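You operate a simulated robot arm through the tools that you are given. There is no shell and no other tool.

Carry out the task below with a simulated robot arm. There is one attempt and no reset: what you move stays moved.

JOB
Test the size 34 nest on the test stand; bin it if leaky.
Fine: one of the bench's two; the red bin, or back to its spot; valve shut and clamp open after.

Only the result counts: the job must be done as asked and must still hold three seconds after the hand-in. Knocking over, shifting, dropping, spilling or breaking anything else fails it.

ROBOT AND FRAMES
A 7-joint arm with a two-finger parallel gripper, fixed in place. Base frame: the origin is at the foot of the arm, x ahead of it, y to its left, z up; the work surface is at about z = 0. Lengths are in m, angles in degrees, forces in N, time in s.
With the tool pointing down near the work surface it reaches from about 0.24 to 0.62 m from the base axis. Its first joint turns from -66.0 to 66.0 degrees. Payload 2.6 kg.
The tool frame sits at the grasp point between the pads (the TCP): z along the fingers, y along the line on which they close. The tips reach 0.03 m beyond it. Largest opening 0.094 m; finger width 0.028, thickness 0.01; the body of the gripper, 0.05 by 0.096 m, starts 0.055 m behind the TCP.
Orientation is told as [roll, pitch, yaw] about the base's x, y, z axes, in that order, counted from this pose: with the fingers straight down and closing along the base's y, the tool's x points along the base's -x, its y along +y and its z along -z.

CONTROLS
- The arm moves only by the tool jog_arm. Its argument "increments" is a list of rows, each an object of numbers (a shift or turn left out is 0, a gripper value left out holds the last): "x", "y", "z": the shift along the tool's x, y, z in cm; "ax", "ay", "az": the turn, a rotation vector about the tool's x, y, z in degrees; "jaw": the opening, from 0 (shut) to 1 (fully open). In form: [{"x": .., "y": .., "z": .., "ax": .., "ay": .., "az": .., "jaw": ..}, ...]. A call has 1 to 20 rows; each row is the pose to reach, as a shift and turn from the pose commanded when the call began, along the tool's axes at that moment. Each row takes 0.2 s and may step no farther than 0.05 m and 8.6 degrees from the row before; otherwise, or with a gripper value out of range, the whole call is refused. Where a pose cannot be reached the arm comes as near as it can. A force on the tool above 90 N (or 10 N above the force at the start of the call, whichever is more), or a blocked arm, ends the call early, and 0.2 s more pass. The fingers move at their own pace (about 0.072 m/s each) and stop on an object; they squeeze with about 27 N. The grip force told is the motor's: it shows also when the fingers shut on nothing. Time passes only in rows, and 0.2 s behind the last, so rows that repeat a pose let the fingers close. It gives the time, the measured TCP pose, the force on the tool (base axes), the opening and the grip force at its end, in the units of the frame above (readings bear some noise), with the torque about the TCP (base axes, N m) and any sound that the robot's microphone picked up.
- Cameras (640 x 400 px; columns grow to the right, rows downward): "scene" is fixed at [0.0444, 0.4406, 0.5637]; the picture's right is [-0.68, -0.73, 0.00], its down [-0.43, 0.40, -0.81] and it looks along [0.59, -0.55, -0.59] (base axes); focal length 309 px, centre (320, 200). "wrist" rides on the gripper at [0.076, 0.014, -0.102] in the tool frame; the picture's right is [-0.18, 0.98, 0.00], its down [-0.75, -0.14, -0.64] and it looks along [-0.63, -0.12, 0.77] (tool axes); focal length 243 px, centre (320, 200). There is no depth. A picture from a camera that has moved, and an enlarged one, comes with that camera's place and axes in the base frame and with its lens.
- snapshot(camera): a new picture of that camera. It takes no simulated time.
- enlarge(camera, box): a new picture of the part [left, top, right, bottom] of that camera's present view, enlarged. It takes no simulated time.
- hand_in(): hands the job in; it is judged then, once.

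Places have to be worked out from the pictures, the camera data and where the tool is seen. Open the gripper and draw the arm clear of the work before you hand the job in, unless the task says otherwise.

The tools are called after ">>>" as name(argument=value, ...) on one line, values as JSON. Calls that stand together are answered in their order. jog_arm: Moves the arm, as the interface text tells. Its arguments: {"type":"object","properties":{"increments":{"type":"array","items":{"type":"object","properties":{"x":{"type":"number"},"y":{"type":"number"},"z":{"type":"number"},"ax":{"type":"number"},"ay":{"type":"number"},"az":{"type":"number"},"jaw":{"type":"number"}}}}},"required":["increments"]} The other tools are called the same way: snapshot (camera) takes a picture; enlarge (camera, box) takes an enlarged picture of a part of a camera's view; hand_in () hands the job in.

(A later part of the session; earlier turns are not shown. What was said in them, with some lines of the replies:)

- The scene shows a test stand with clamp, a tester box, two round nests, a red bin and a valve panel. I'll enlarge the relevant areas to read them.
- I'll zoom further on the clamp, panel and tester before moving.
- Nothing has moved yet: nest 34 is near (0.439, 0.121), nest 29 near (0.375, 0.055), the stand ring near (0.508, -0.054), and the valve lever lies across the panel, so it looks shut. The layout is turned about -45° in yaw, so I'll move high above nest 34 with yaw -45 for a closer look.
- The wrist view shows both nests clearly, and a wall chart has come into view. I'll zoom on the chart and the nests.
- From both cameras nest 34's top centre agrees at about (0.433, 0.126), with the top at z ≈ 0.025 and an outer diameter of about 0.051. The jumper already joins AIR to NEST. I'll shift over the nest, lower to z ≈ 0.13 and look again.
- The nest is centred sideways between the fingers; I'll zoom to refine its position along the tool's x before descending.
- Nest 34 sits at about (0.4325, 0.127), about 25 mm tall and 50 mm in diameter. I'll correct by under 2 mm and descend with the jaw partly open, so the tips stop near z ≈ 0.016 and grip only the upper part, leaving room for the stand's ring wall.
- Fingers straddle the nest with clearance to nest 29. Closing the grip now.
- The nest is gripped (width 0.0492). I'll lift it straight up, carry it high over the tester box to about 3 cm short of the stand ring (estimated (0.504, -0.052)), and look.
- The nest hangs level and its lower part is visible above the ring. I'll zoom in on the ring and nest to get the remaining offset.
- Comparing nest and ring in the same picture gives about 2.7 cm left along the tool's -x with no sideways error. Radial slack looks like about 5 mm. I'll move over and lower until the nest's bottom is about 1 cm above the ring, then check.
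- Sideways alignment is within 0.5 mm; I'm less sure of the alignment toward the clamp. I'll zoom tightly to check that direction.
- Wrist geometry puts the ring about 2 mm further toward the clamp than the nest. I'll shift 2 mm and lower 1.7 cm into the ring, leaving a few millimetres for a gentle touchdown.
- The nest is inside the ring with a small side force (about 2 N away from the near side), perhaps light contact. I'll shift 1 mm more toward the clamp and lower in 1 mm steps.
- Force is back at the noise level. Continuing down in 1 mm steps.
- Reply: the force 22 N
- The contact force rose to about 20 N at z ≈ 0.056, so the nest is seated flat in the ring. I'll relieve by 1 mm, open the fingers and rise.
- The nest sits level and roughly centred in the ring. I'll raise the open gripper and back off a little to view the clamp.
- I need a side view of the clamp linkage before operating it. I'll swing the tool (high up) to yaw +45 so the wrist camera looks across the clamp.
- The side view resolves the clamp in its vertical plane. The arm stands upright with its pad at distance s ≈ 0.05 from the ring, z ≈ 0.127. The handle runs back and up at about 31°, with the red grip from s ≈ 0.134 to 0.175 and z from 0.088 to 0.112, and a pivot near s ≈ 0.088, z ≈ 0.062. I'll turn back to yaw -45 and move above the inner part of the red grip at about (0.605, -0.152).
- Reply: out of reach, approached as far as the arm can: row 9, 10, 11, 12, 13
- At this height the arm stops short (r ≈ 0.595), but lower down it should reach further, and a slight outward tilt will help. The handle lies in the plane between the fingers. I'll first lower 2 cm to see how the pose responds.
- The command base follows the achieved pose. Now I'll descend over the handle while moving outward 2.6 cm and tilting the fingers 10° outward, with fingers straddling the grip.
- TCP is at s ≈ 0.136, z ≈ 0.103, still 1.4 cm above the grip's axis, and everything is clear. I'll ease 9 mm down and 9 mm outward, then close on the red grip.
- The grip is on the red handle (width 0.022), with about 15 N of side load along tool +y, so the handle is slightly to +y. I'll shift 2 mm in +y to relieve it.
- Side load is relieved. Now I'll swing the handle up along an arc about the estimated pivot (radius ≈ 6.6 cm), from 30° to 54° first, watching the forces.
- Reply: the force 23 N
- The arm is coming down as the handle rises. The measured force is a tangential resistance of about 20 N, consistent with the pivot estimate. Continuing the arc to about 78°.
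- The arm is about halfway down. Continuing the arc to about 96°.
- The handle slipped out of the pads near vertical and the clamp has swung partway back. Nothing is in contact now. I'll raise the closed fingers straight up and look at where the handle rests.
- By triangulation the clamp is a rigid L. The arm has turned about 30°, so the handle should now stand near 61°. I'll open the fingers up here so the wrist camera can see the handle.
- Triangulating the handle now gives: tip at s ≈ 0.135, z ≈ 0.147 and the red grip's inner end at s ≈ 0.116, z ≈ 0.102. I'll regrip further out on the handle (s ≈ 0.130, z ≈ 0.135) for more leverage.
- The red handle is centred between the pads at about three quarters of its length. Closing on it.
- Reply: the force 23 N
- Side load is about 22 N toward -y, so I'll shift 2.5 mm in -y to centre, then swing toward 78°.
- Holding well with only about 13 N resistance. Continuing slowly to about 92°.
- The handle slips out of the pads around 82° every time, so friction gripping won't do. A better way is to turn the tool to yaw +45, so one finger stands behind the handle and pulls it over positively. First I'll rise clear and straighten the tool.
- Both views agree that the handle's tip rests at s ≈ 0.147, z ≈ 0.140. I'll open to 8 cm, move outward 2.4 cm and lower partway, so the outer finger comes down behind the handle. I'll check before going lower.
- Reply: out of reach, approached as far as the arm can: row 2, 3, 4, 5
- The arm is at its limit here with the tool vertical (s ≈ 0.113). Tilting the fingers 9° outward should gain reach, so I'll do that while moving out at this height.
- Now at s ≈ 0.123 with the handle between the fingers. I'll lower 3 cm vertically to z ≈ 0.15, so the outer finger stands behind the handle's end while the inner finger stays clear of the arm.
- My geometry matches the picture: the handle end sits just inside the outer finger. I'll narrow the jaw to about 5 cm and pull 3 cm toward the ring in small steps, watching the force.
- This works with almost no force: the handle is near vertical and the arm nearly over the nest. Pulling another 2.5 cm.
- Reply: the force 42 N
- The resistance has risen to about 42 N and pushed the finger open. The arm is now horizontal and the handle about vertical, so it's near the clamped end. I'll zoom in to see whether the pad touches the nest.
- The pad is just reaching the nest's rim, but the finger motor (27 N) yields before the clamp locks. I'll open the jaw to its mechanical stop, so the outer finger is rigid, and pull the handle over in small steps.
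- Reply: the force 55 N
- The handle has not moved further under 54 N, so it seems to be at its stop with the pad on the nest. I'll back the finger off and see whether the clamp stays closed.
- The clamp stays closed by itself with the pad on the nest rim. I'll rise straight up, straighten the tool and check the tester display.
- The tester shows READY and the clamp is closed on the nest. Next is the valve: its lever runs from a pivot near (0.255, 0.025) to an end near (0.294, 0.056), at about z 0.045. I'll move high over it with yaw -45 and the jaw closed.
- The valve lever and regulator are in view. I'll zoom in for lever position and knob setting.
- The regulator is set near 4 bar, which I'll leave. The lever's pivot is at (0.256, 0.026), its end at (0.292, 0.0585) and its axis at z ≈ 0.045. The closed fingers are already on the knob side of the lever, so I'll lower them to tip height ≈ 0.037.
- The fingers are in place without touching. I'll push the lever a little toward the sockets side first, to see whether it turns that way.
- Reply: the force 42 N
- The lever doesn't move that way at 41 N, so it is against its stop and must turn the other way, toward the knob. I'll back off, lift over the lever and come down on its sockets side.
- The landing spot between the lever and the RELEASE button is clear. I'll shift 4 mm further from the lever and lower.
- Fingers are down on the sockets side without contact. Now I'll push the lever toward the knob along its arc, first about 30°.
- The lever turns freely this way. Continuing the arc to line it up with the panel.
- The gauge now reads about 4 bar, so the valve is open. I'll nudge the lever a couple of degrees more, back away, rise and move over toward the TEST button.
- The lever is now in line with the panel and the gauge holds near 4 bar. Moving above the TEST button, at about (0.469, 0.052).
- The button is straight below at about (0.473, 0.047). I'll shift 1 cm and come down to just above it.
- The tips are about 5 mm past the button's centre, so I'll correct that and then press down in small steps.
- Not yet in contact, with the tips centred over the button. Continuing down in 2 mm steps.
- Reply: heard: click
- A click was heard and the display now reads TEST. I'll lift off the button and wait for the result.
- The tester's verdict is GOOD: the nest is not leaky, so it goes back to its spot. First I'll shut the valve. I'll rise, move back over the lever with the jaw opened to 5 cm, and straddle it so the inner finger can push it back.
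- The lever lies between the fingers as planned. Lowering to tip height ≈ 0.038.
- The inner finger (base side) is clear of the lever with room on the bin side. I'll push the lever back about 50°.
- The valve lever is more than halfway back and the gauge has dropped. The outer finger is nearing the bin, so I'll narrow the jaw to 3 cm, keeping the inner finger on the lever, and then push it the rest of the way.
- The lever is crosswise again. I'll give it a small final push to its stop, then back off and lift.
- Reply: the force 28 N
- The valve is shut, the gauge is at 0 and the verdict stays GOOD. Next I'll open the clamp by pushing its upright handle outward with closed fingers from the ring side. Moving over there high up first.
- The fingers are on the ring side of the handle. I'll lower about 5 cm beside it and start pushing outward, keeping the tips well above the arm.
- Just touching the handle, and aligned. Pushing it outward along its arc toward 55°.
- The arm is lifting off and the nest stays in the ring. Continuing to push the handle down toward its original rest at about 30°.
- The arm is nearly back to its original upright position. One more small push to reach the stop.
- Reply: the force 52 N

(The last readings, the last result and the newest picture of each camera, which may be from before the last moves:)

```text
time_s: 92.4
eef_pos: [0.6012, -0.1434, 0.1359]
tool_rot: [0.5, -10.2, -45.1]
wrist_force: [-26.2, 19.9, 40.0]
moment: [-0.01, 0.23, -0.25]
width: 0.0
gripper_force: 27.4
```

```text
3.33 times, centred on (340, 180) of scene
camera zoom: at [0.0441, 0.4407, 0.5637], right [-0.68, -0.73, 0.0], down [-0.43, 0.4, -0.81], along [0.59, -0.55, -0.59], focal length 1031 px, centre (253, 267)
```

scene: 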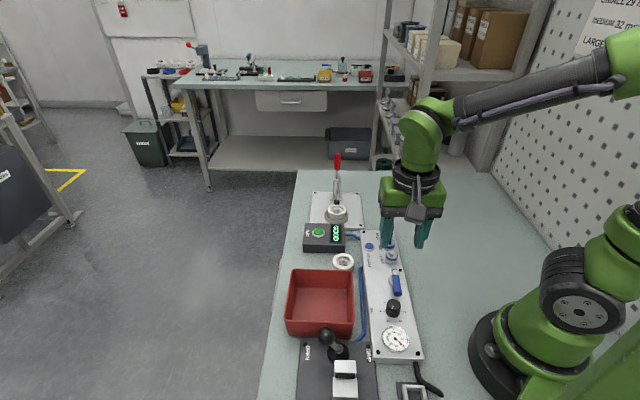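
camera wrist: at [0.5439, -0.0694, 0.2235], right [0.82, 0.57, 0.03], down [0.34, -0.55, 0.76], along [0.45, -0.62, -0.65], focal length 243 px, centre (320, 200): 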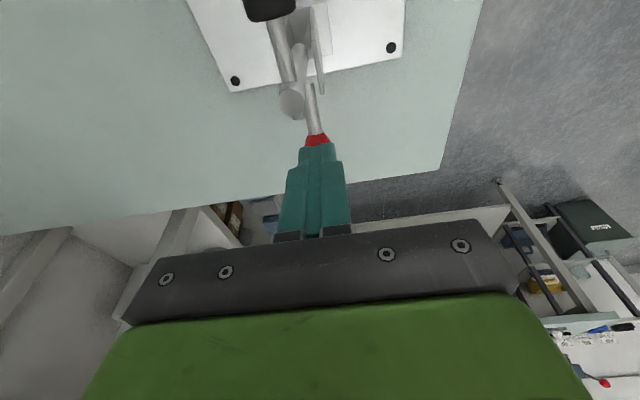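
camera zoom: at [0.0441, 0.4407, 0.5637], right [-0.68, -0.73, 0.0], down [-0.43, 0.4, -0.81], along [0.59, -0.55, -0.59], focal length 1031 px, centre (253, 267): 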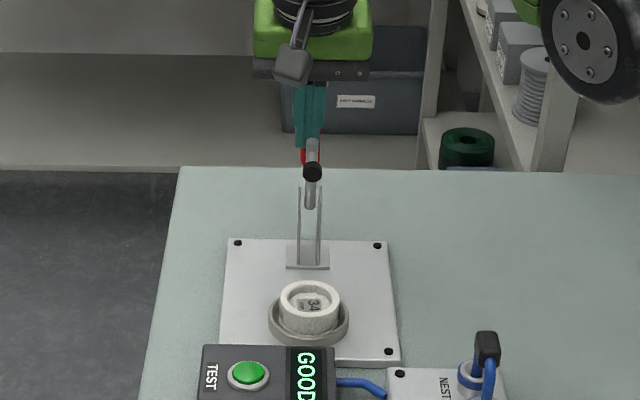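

The handle is at its stop and the clamp is open. I'll rise, straighten, open the jaw and move above the nest.

>>> jog_arm(increments=[{"z": -1}, {"z": -3.5}, {"z": -6, "ay": 3}, {"z": -8.5, "ay": 6}, {"z": -9, "x": 2, "ay": 10}, {"z": -9, "x": 5, "ay": 10}, {"z": -9, "x": 8, "ay": 10, "jaw": 0.75}, {"z": -9, "x": 11, "ay": 10, "jaw": 0.75}, {"z": -9, "x": 11, "ay": 10, "jaw": 0.75}])

>>> snapshot(camera="wrist")

>>> enlarge(camera="scene", box=[300, 140, 380, 240])

```text
time_s: 94.4
eef_pos: [0.5104, -0.0597, 0.2004]
tool_rot: [0.0, 0.0, -45.0]
wrist_force: [0.4, 0.2, 0.0]
moment: [0.01, -0.02, 0.0]
width: 0.0706
gripper_force: 0.1
out of reach, approached as far as the arm can: row 4
```

```text
taken
camera wrist: at [0.469, 0.0022, 0.3029], right [0.83, 0.56, 0.0], down [0.43, -0.63, 0.64], along [0.36, -0.53, -0.77], focal length 243 px, centre (320, 200)
```

wrist: 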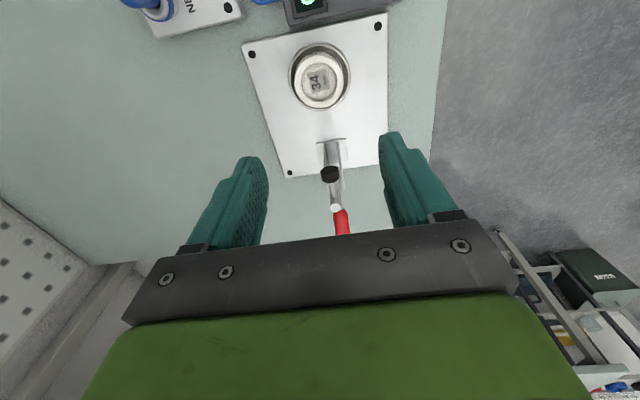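

```text
4.00 times, centred on (340, 190) of scene
camera zoom: at [0.0444, 0.4406, 0.5637], right [-0.68, -0.73, 0.0], down [-0.43, 0.4, -0.81], along [0.59, -0.55, -0.59], focal length 1237 px, centre (240, 240)
```

zoom: 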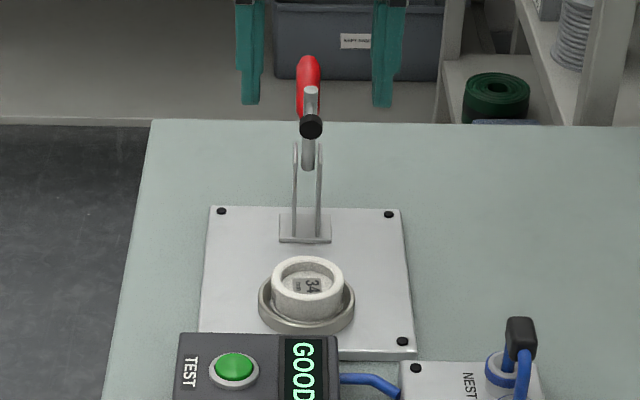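

The clamp is open as at the start and the nest is still seated. I'll zoom in to fix its position.

>>> enlarge(camera="wrist", box=[270, 30, 370, 130])

```text
4.00 times, centred on (320, 80) of wrist
camera zoom: at [0.469, 0.0022, 0.3029], right [0.83, 0.56, 0.0], down [0.43, -0.63, 0.64], along [0.36, -0.53, -0.77], focal length 970 px, centre (320, 680)
```

zoom: 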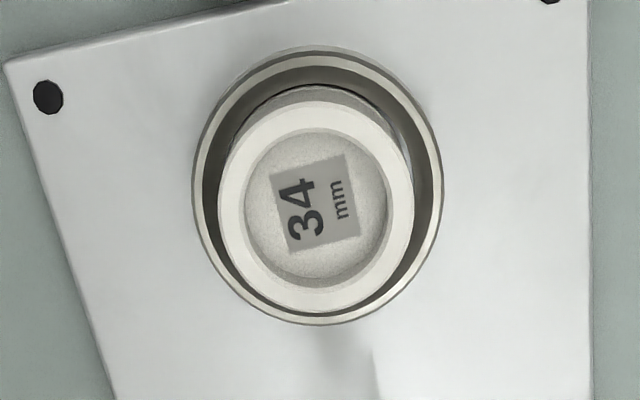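

The nest is exactly where I placed it, at (0.505, -0.052). Descending to the same grip height as before.

>>> jog_arm(increments=[{"x": 0.5, "y": 0.1, "z": 3}, {"x": 0.96, "y": 0.13, "z": 6}, {"x": 0.96, "y": 0.13, "z": 9}, {"x": 0.96, "y": 0.13, "z": 12}, {"x": 0.96, "y": 0.13, "z": 13.5}, {"x": 0.96, "y": 0.13, "z": 14.3}, {"x": 0.96, "y": 0.13, "z": 14.3}])

>>> enlarge(camera="scene", box=[318, 185, 368, 226])

```text
time_s: 96.0
eef_pos: [0.5062, -0.0503, 0.0578]
tool_rot: [0.0, -0.1, -45.0]
wrist_force: [0.0, 0.6, 0.1]
moment: [0.02, 0.0, 0.01]
width: 0.0706
gripper_force: 0.0
```

```text
9.76 times, centred on (343, 206) of scene
camera zoom: at [0.0444, 0.4406, 0.5637], right [-0.68, -0.73, 0.0], down [-0.43, 0.4, -0.81], along [0.59, -0.55, -0.59], focal length 3018 px, centre (96, 146)
```

zoom: 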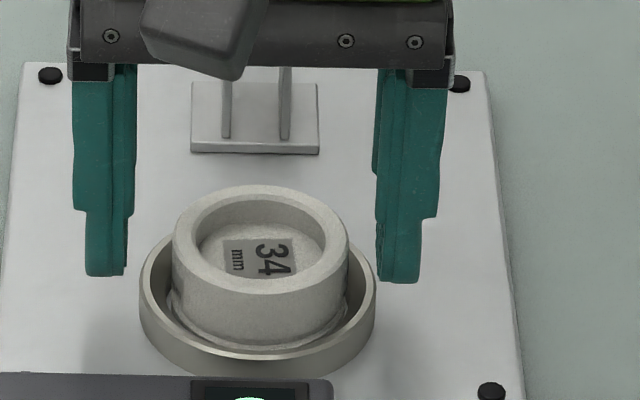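

The fingers straddle the nest, about 1.5 mm off centre. I'll shift y by -1.5 mm, close, and lift straight up.

>>> jog_arm(increments=[{"y": -0.15}, {"y": -0.15, "jaw": 0.3}, {"y": -0.15, "jaw": 0.3}, {"y": -0.15, "jaw": 0.3}])

>>> jog_arm(increments=[{"z": -1.5}, {"z": -3}, {"z": -5}, {"z": -7}, {"z": -7}])

>>> enlarge(camera="scene", box=[290, 160, 390, 260])

>>> enlarge(camera="wrist", box=[230, 70, 420, 240])

```text
time_s: 97.0
eef_pos: [0.5047, -0.0518, 0.0569]
tool_rot: [0.1, 0.0, -45.0]
wrist_force: [-1.3, 0.0, -0.5]
moment: [0.04, -0.01, -0.01]
width: 0.049
gripper_force: 27.1
```

```text
time_s: 98.2
eef_pos: [0.504, -0.0512, 0.1274]
tool_rot: [0.0, -0.1, -45.0]
wrist_force: [-0.6, -0.7, -0.7]
moment: [0.0, 0.04, -0.01]
width: 0.0489
gripper_force: 27.1
```

```text
4.00 times, centred on (340, 210) of scene
camera zoom: at [0.0444, 0.4406, 0.5637], right [-0.68, -0.73, 0.0], down [-0.43, 0.4, -0.81], along [0.59, -0.55, -0.59], focal length 1237 px, centre (240, 160)
```

zoom: 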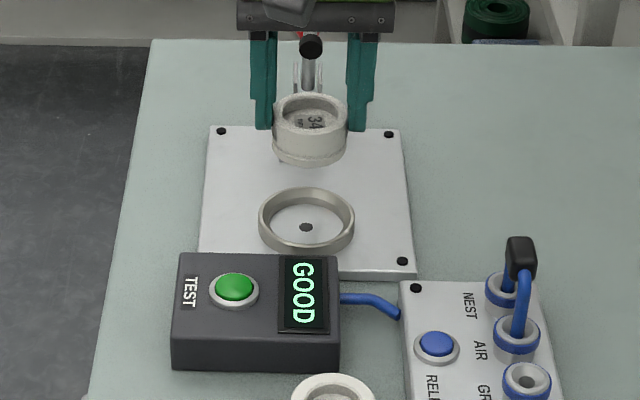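

```text
2.35 times, centred on (325, 155) of wrist
camera zoom: at [0.4626, 0.0107, 0.2304], right [0.82, 0.57, 0.0], down [0.43, -0.63, 0.64], along [0.36, -0.53, -0.77], focal length 571 px, centre (308, 306)
```

zoom: 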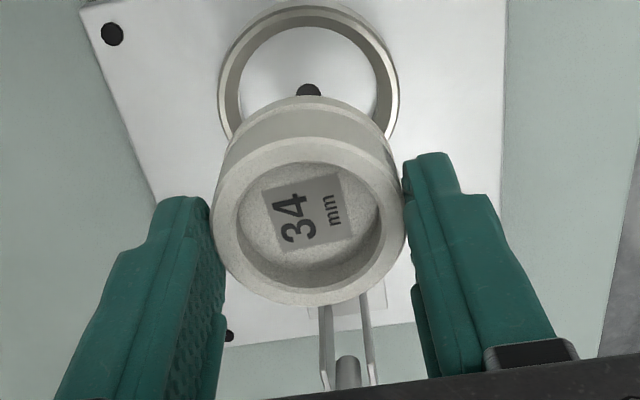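

Nest 34 is lifted and sits in the gripper just as in the first grasp. I'll carry it back over the tester to above its original spot, with the grasp at (0.431, 0.128).

>>> jog_arm(increments=[{"x": 2, "z": -0.5}, {"x": 5, "y": 1, "z": -0.5}, {"x": 8, "y": 2.5, "z": -0.5}, {"x": 11, "y": 4, "z": -0.5}, {"x": 14, "y": 5.5, "z": -0.5}, {"x": 16.5, "y": 6.8, "z": -0.5}, {"x": 17.87, "y": 7.49, "z": -0.5}, {"x": 17.87, "y": 7.49, "z": -0.5}, {"x": 17.87, "y": 7.49, "z": -0.5}])

>>> snapshot(camera="wrist")

>>> enlarge(camera="scene", box=[270, 190, 370, 290])

```text
time_s: 100.2
eef_pos: [0.4293, 0.1261, 0.132]
tool_rot: [0.0, 0.1, -44.9]
wrist_force: [-0.1, 0.0, -0.9]
moment: [0.04, 0.03, -0.01]
width: 0.0491
gripper_force: 27.0
```

```text
taken
camera wrist: at [0.3883, 0.1889, 0.2355], right [0.83, 0.56, 0.0], down [0.43, -0.63, 0.64], along [0.36, -0.53, -0.77], focal length 243 px, centre (320, 200)
```

wrist: 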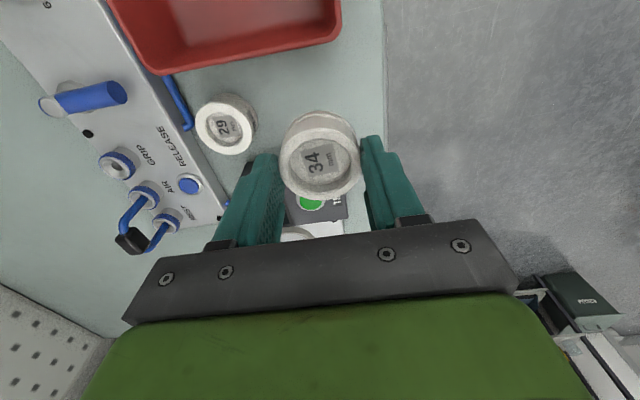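

```text
4.00 times, centred on (320, 240) of scene
camera zoom: at [0.0444, 0.4406, 0.5637], right [-0.68, -0.73, 0.0], down [-0.43, 0.4, -0.81], along [0.59, -0.55, -0.59], focal length 1237 px, centre (320, 40)
```

zoom: 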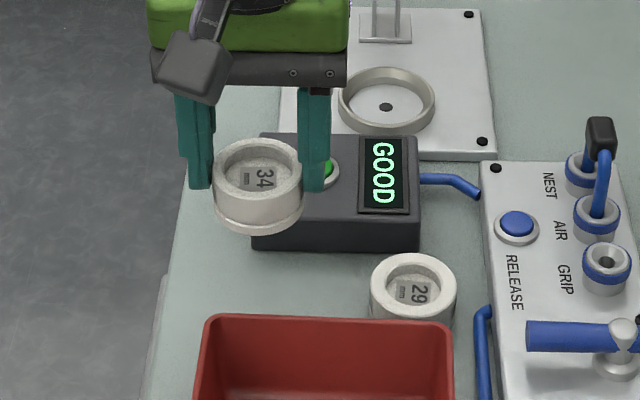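

Over the original spot, with a residual of about 1.5 mm along tool y. I'll correct that and lower to just above the bench.

>>> jog_arm(increments=[{"y": 0.15, "z": 2}, {"y": 0.15, "z": 4.5}, {"y": 0.15, "z": 6.5}, {"y": 0.15, "z": 7.7}, {"y": 0.15, "z": 8.1}, {"y": 0.15, "z": 8.1}])

>>> snapshot(camera="wrist")

>>> enlarge(camera="scene", box=[270, 220, 370, 290])

```text
time_s: 101.6
eef_pos: [0.4323, 0.1292, 0.0512]
tool_rot: [0.0, 0.0, -45.0]
wrist_force: [-0.2, 0.2, -0.6]
moment: [0.0, -0.02, 0.01]
width: 0.0491
gripper_force: 26.8
```

```text
taken
camera wrist: at [0.3903, 0.1913, 0.1536], right [0.83, 0.56, 0.0], down [0.43, -0.63, 0.64], along [0.36, -0.53, -0.77], focal length 243 px, centre (320, 200)
```

wrist: 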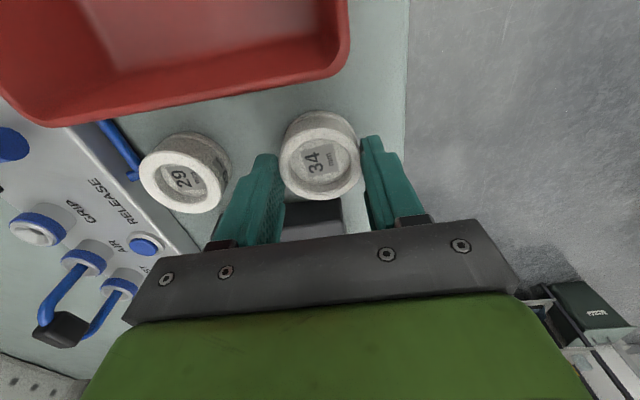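

```text
5.71 times, centred on (320, 255) of scene
camera zoom: at [0.0445, 0.4406, 0.5637], right [-0.68, -0.73, 0.0], down [-0.43, 0.4, -0.81], along [0.59, -0.55, -0.59], focal length 1768 px, centre (320, -114)
```

zoom: 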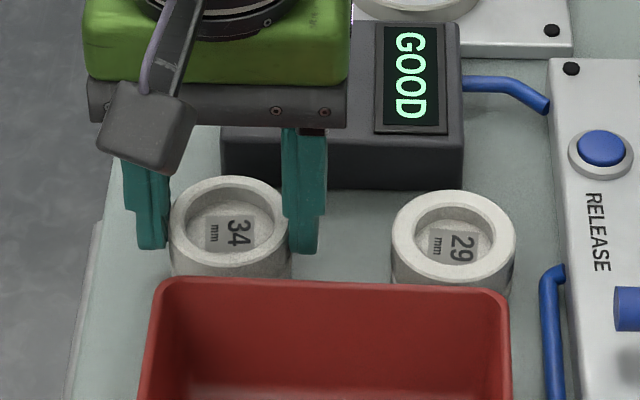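

Against the first-grasp picture, the nest is about 1.7 mm too far in +y and 3 mm high. I'll correct and set it down gently.

>>> jog_arm(increments=[{"x": -0.05, "y": -0.17}, {"x": -0.05, "y": -0.17, "z": 0.2}, {"x": -0.05, "y": -0.17, "z": 0.3}, {"x": -0.05, "y": -0.17, "z": 0.3}])

>>> enlarge(camera="scene", box=[270, 220, 370, 290])

>>> snapshot(camera="wrist")

```text
time_s: 102.6
eef_pos: [0.4312, 0.128, 0.0467]
tool_rot: [0.0, 0.0, -45.0]
wrist_force: [0.0, 0.3, -0.5]
moment: [0.0, -0.01, 0.02]
width: 0.0492
gripper_force: 26.6
```

```text
5.71 times, centred on (320, 255) of scene
camera zoom: at [0.0444, 0.4406, 0.5637], right [-0.68, -0.73, 0.0], down [-0.43, 0.4, -0.81], along [0.59, -0.55, -0.59], focal length 1768 px, centre (320, -114)
```

zoom: 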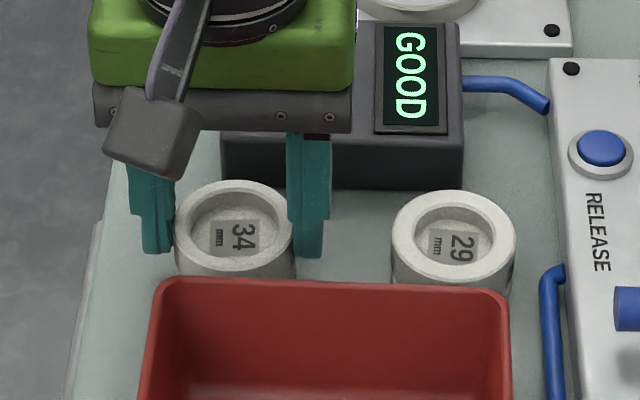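

```text
taken
camera wrist: at [0.3894, 0.1897, 0.1507], right [0.83, 0.56, 0.0], down [0.43, -0.63, 0.64], along [0.36, -0.53, -0.77], focal length 243 px, centre (320, 200)
```

wrist: 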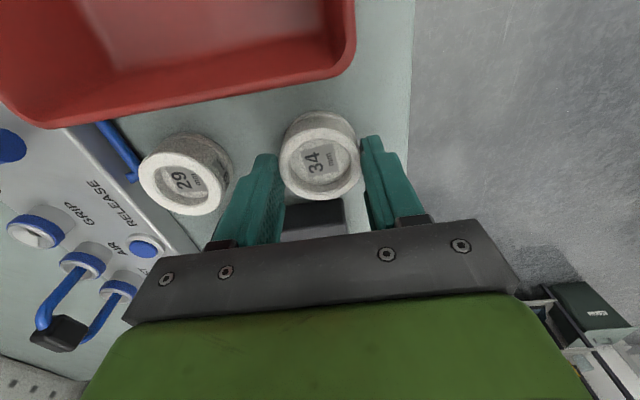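

This matches the original grasp picture to within a pixel. I'll lower about 1 mm to touch the bench, then release and rise.

>>> jog_arm(increments=[{"z": 0.05}, {"z": 0.1}, {"z": 0.1}])

>>> jog_arm(increments=[{"jaw": 0.75}, {"jaw": 0.75}, {"jaw": 0.75}, {"z": -2, "jaw": 0.75}, {"z": -5}, {"z": -9}, {"z": -13}, {"z": -17}, {"z": -17}])

>>> snapshot(camera="scene")

>>> enlarge(camera="scene", box=[280, 235, 370, 285])

>>> snapshot(camera="wrist")

```text
time_s: 103.4
eef_pos: [0.4316, 0.1277, 0.0479]
tool_rot: [0.1, 0.0, -45.1]
wrist_force: [0.3, 0.0, -0.8]
moment: [0.04, 0.02, 0.03]
width: 0.0489
gripper_force: 27.1
```

```text
time_s: 105.4
eef_pos: [0.4288, 0.1289, 0.2148]
tool_rot: [0.0, 0.1, -45.0]
wrist_force: [0.3, -0.8, -1.0]
moment: [0.02, 0.02, -0.01]
width: 0.0704
gripper_force: 0.1
```

```text
taken
```

scene: 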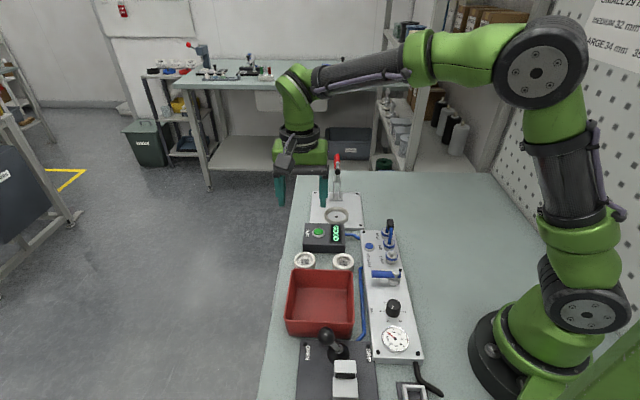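

```text
7.11 times, centred on (325, 260) of scene
camera zoom: at [0.0444, 0.4406, 0.5637], right [-0.68, -0.73, 0.0], down [-0.43, 0.4, -0.81], along [0.59, -0.55, -0.59], focal length 2200 px, centre (284, -227)
```

zoom: 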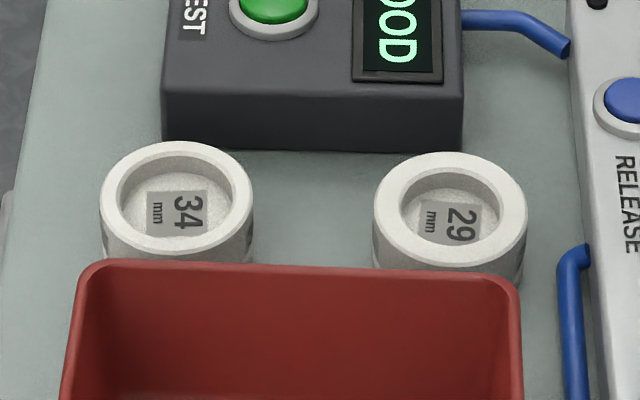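

```text
taken
camera wrist: at [0.3878, 0.1908, 0.3194], right [0.82, 0.57, 0.0], down [0.43, -0.63, 0.64], along [0.36, -0.53, -0.77], focal length 243 px, centre (320, 200)
```

wrist: 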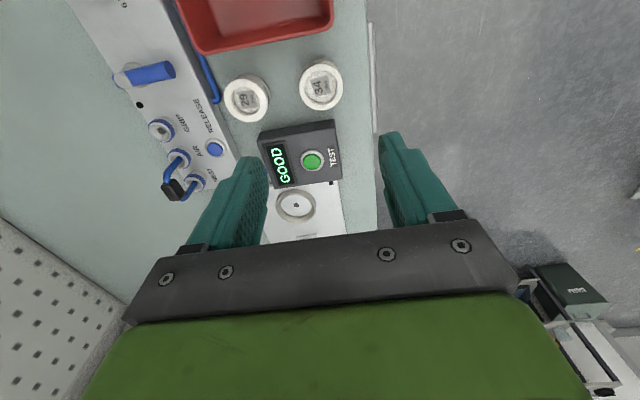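

Nest 34 is back exactly on its spot (same pixels as at the start). The valve is shut, the gauge is at 0 and the clamp is open. I'll open the gripper fully, raise the arm well clear and do a last check.

>>> jog_arm(increments=[{"z": -3, "jaw": 1}, {"z": -6, "x": -1, "jaw": 1}, {"z": -10, "x": -1, "jaw": 1}, {"z": -12, "x": -1}, {"z": -12, "x": -1}])

>>> enlarge(camera="scene", box=[260, 140, 440, 360])

>>> enlarge(camera="scene", box=[355, 250, 425, 360])

```text
time_s: 106.6
eef_pos: [0.438, 0.119, 0.3378]
tool_rot: [0.0, 0.1, -45.0]
wrist_force: [-0.5, 0.2, 0.7]
moment: [0.01, 0.0, -0.02]
width: 0.0941
gripper_force: 0.0
```

```text
1.82 times, centred on (350, 250) of scene
camera zoom: at [0.0444, 0.4406, 0.5637], right [-0.68, -0.73, 0.0], down [-0.43, 0.4, -0.81], along [0.59, -0.55, -0.59], focal length 562 px, centre (266, 109)
```

zoom: 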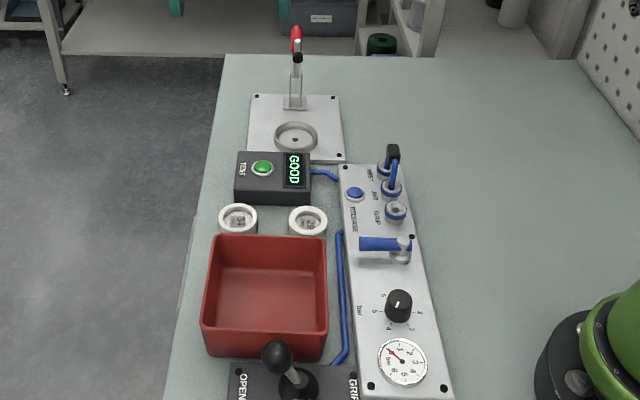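

```text
3.64 times, centred on (390, 305) of scene
camera zoom: at [0.0444, 0.4406, 0.5637], right [-0.68, -0.73, 0.0], down [-0.43, 0.4, -0.81], along [0.59, -0.55, -0.59], focal length 1125 px, centre (66, -182)
```

zoom: 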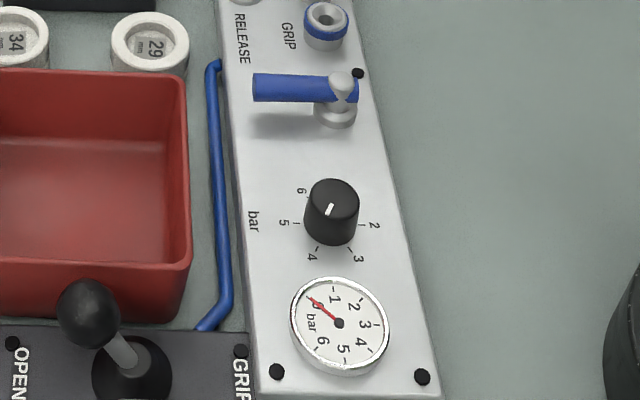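

The last pictures show the test reading GOOD and nest 34 back on its spot. The valve is shut with the gauge at 0, the clamp is open, the gripper is open and the arm is clear, so I'm handing in.

>>> hand_in()

```text
The job is handed in.
```

The size 34 nest from the bench tested GOOD at about 4 bar, so I didn't bin it and put it back on its original spot.

- **Valve and clamp:** the valve is shut with the gauge back at 0. The clamp is open, with its handle back at its stop.
- **Regulator and hose:** I left the regulator at about 4 bar and didn't touch the hose joining AIR to NEST.
- **Arm:** the gripper is open and raised clear of the bench.

Two things happened along the way. The clamp handle slipped out of the gripper twice before I got it closed, and I first pushed the valve lever against its stop at about 41 N before turning it the other way. The pictures showed nothing else moved or knocked over.
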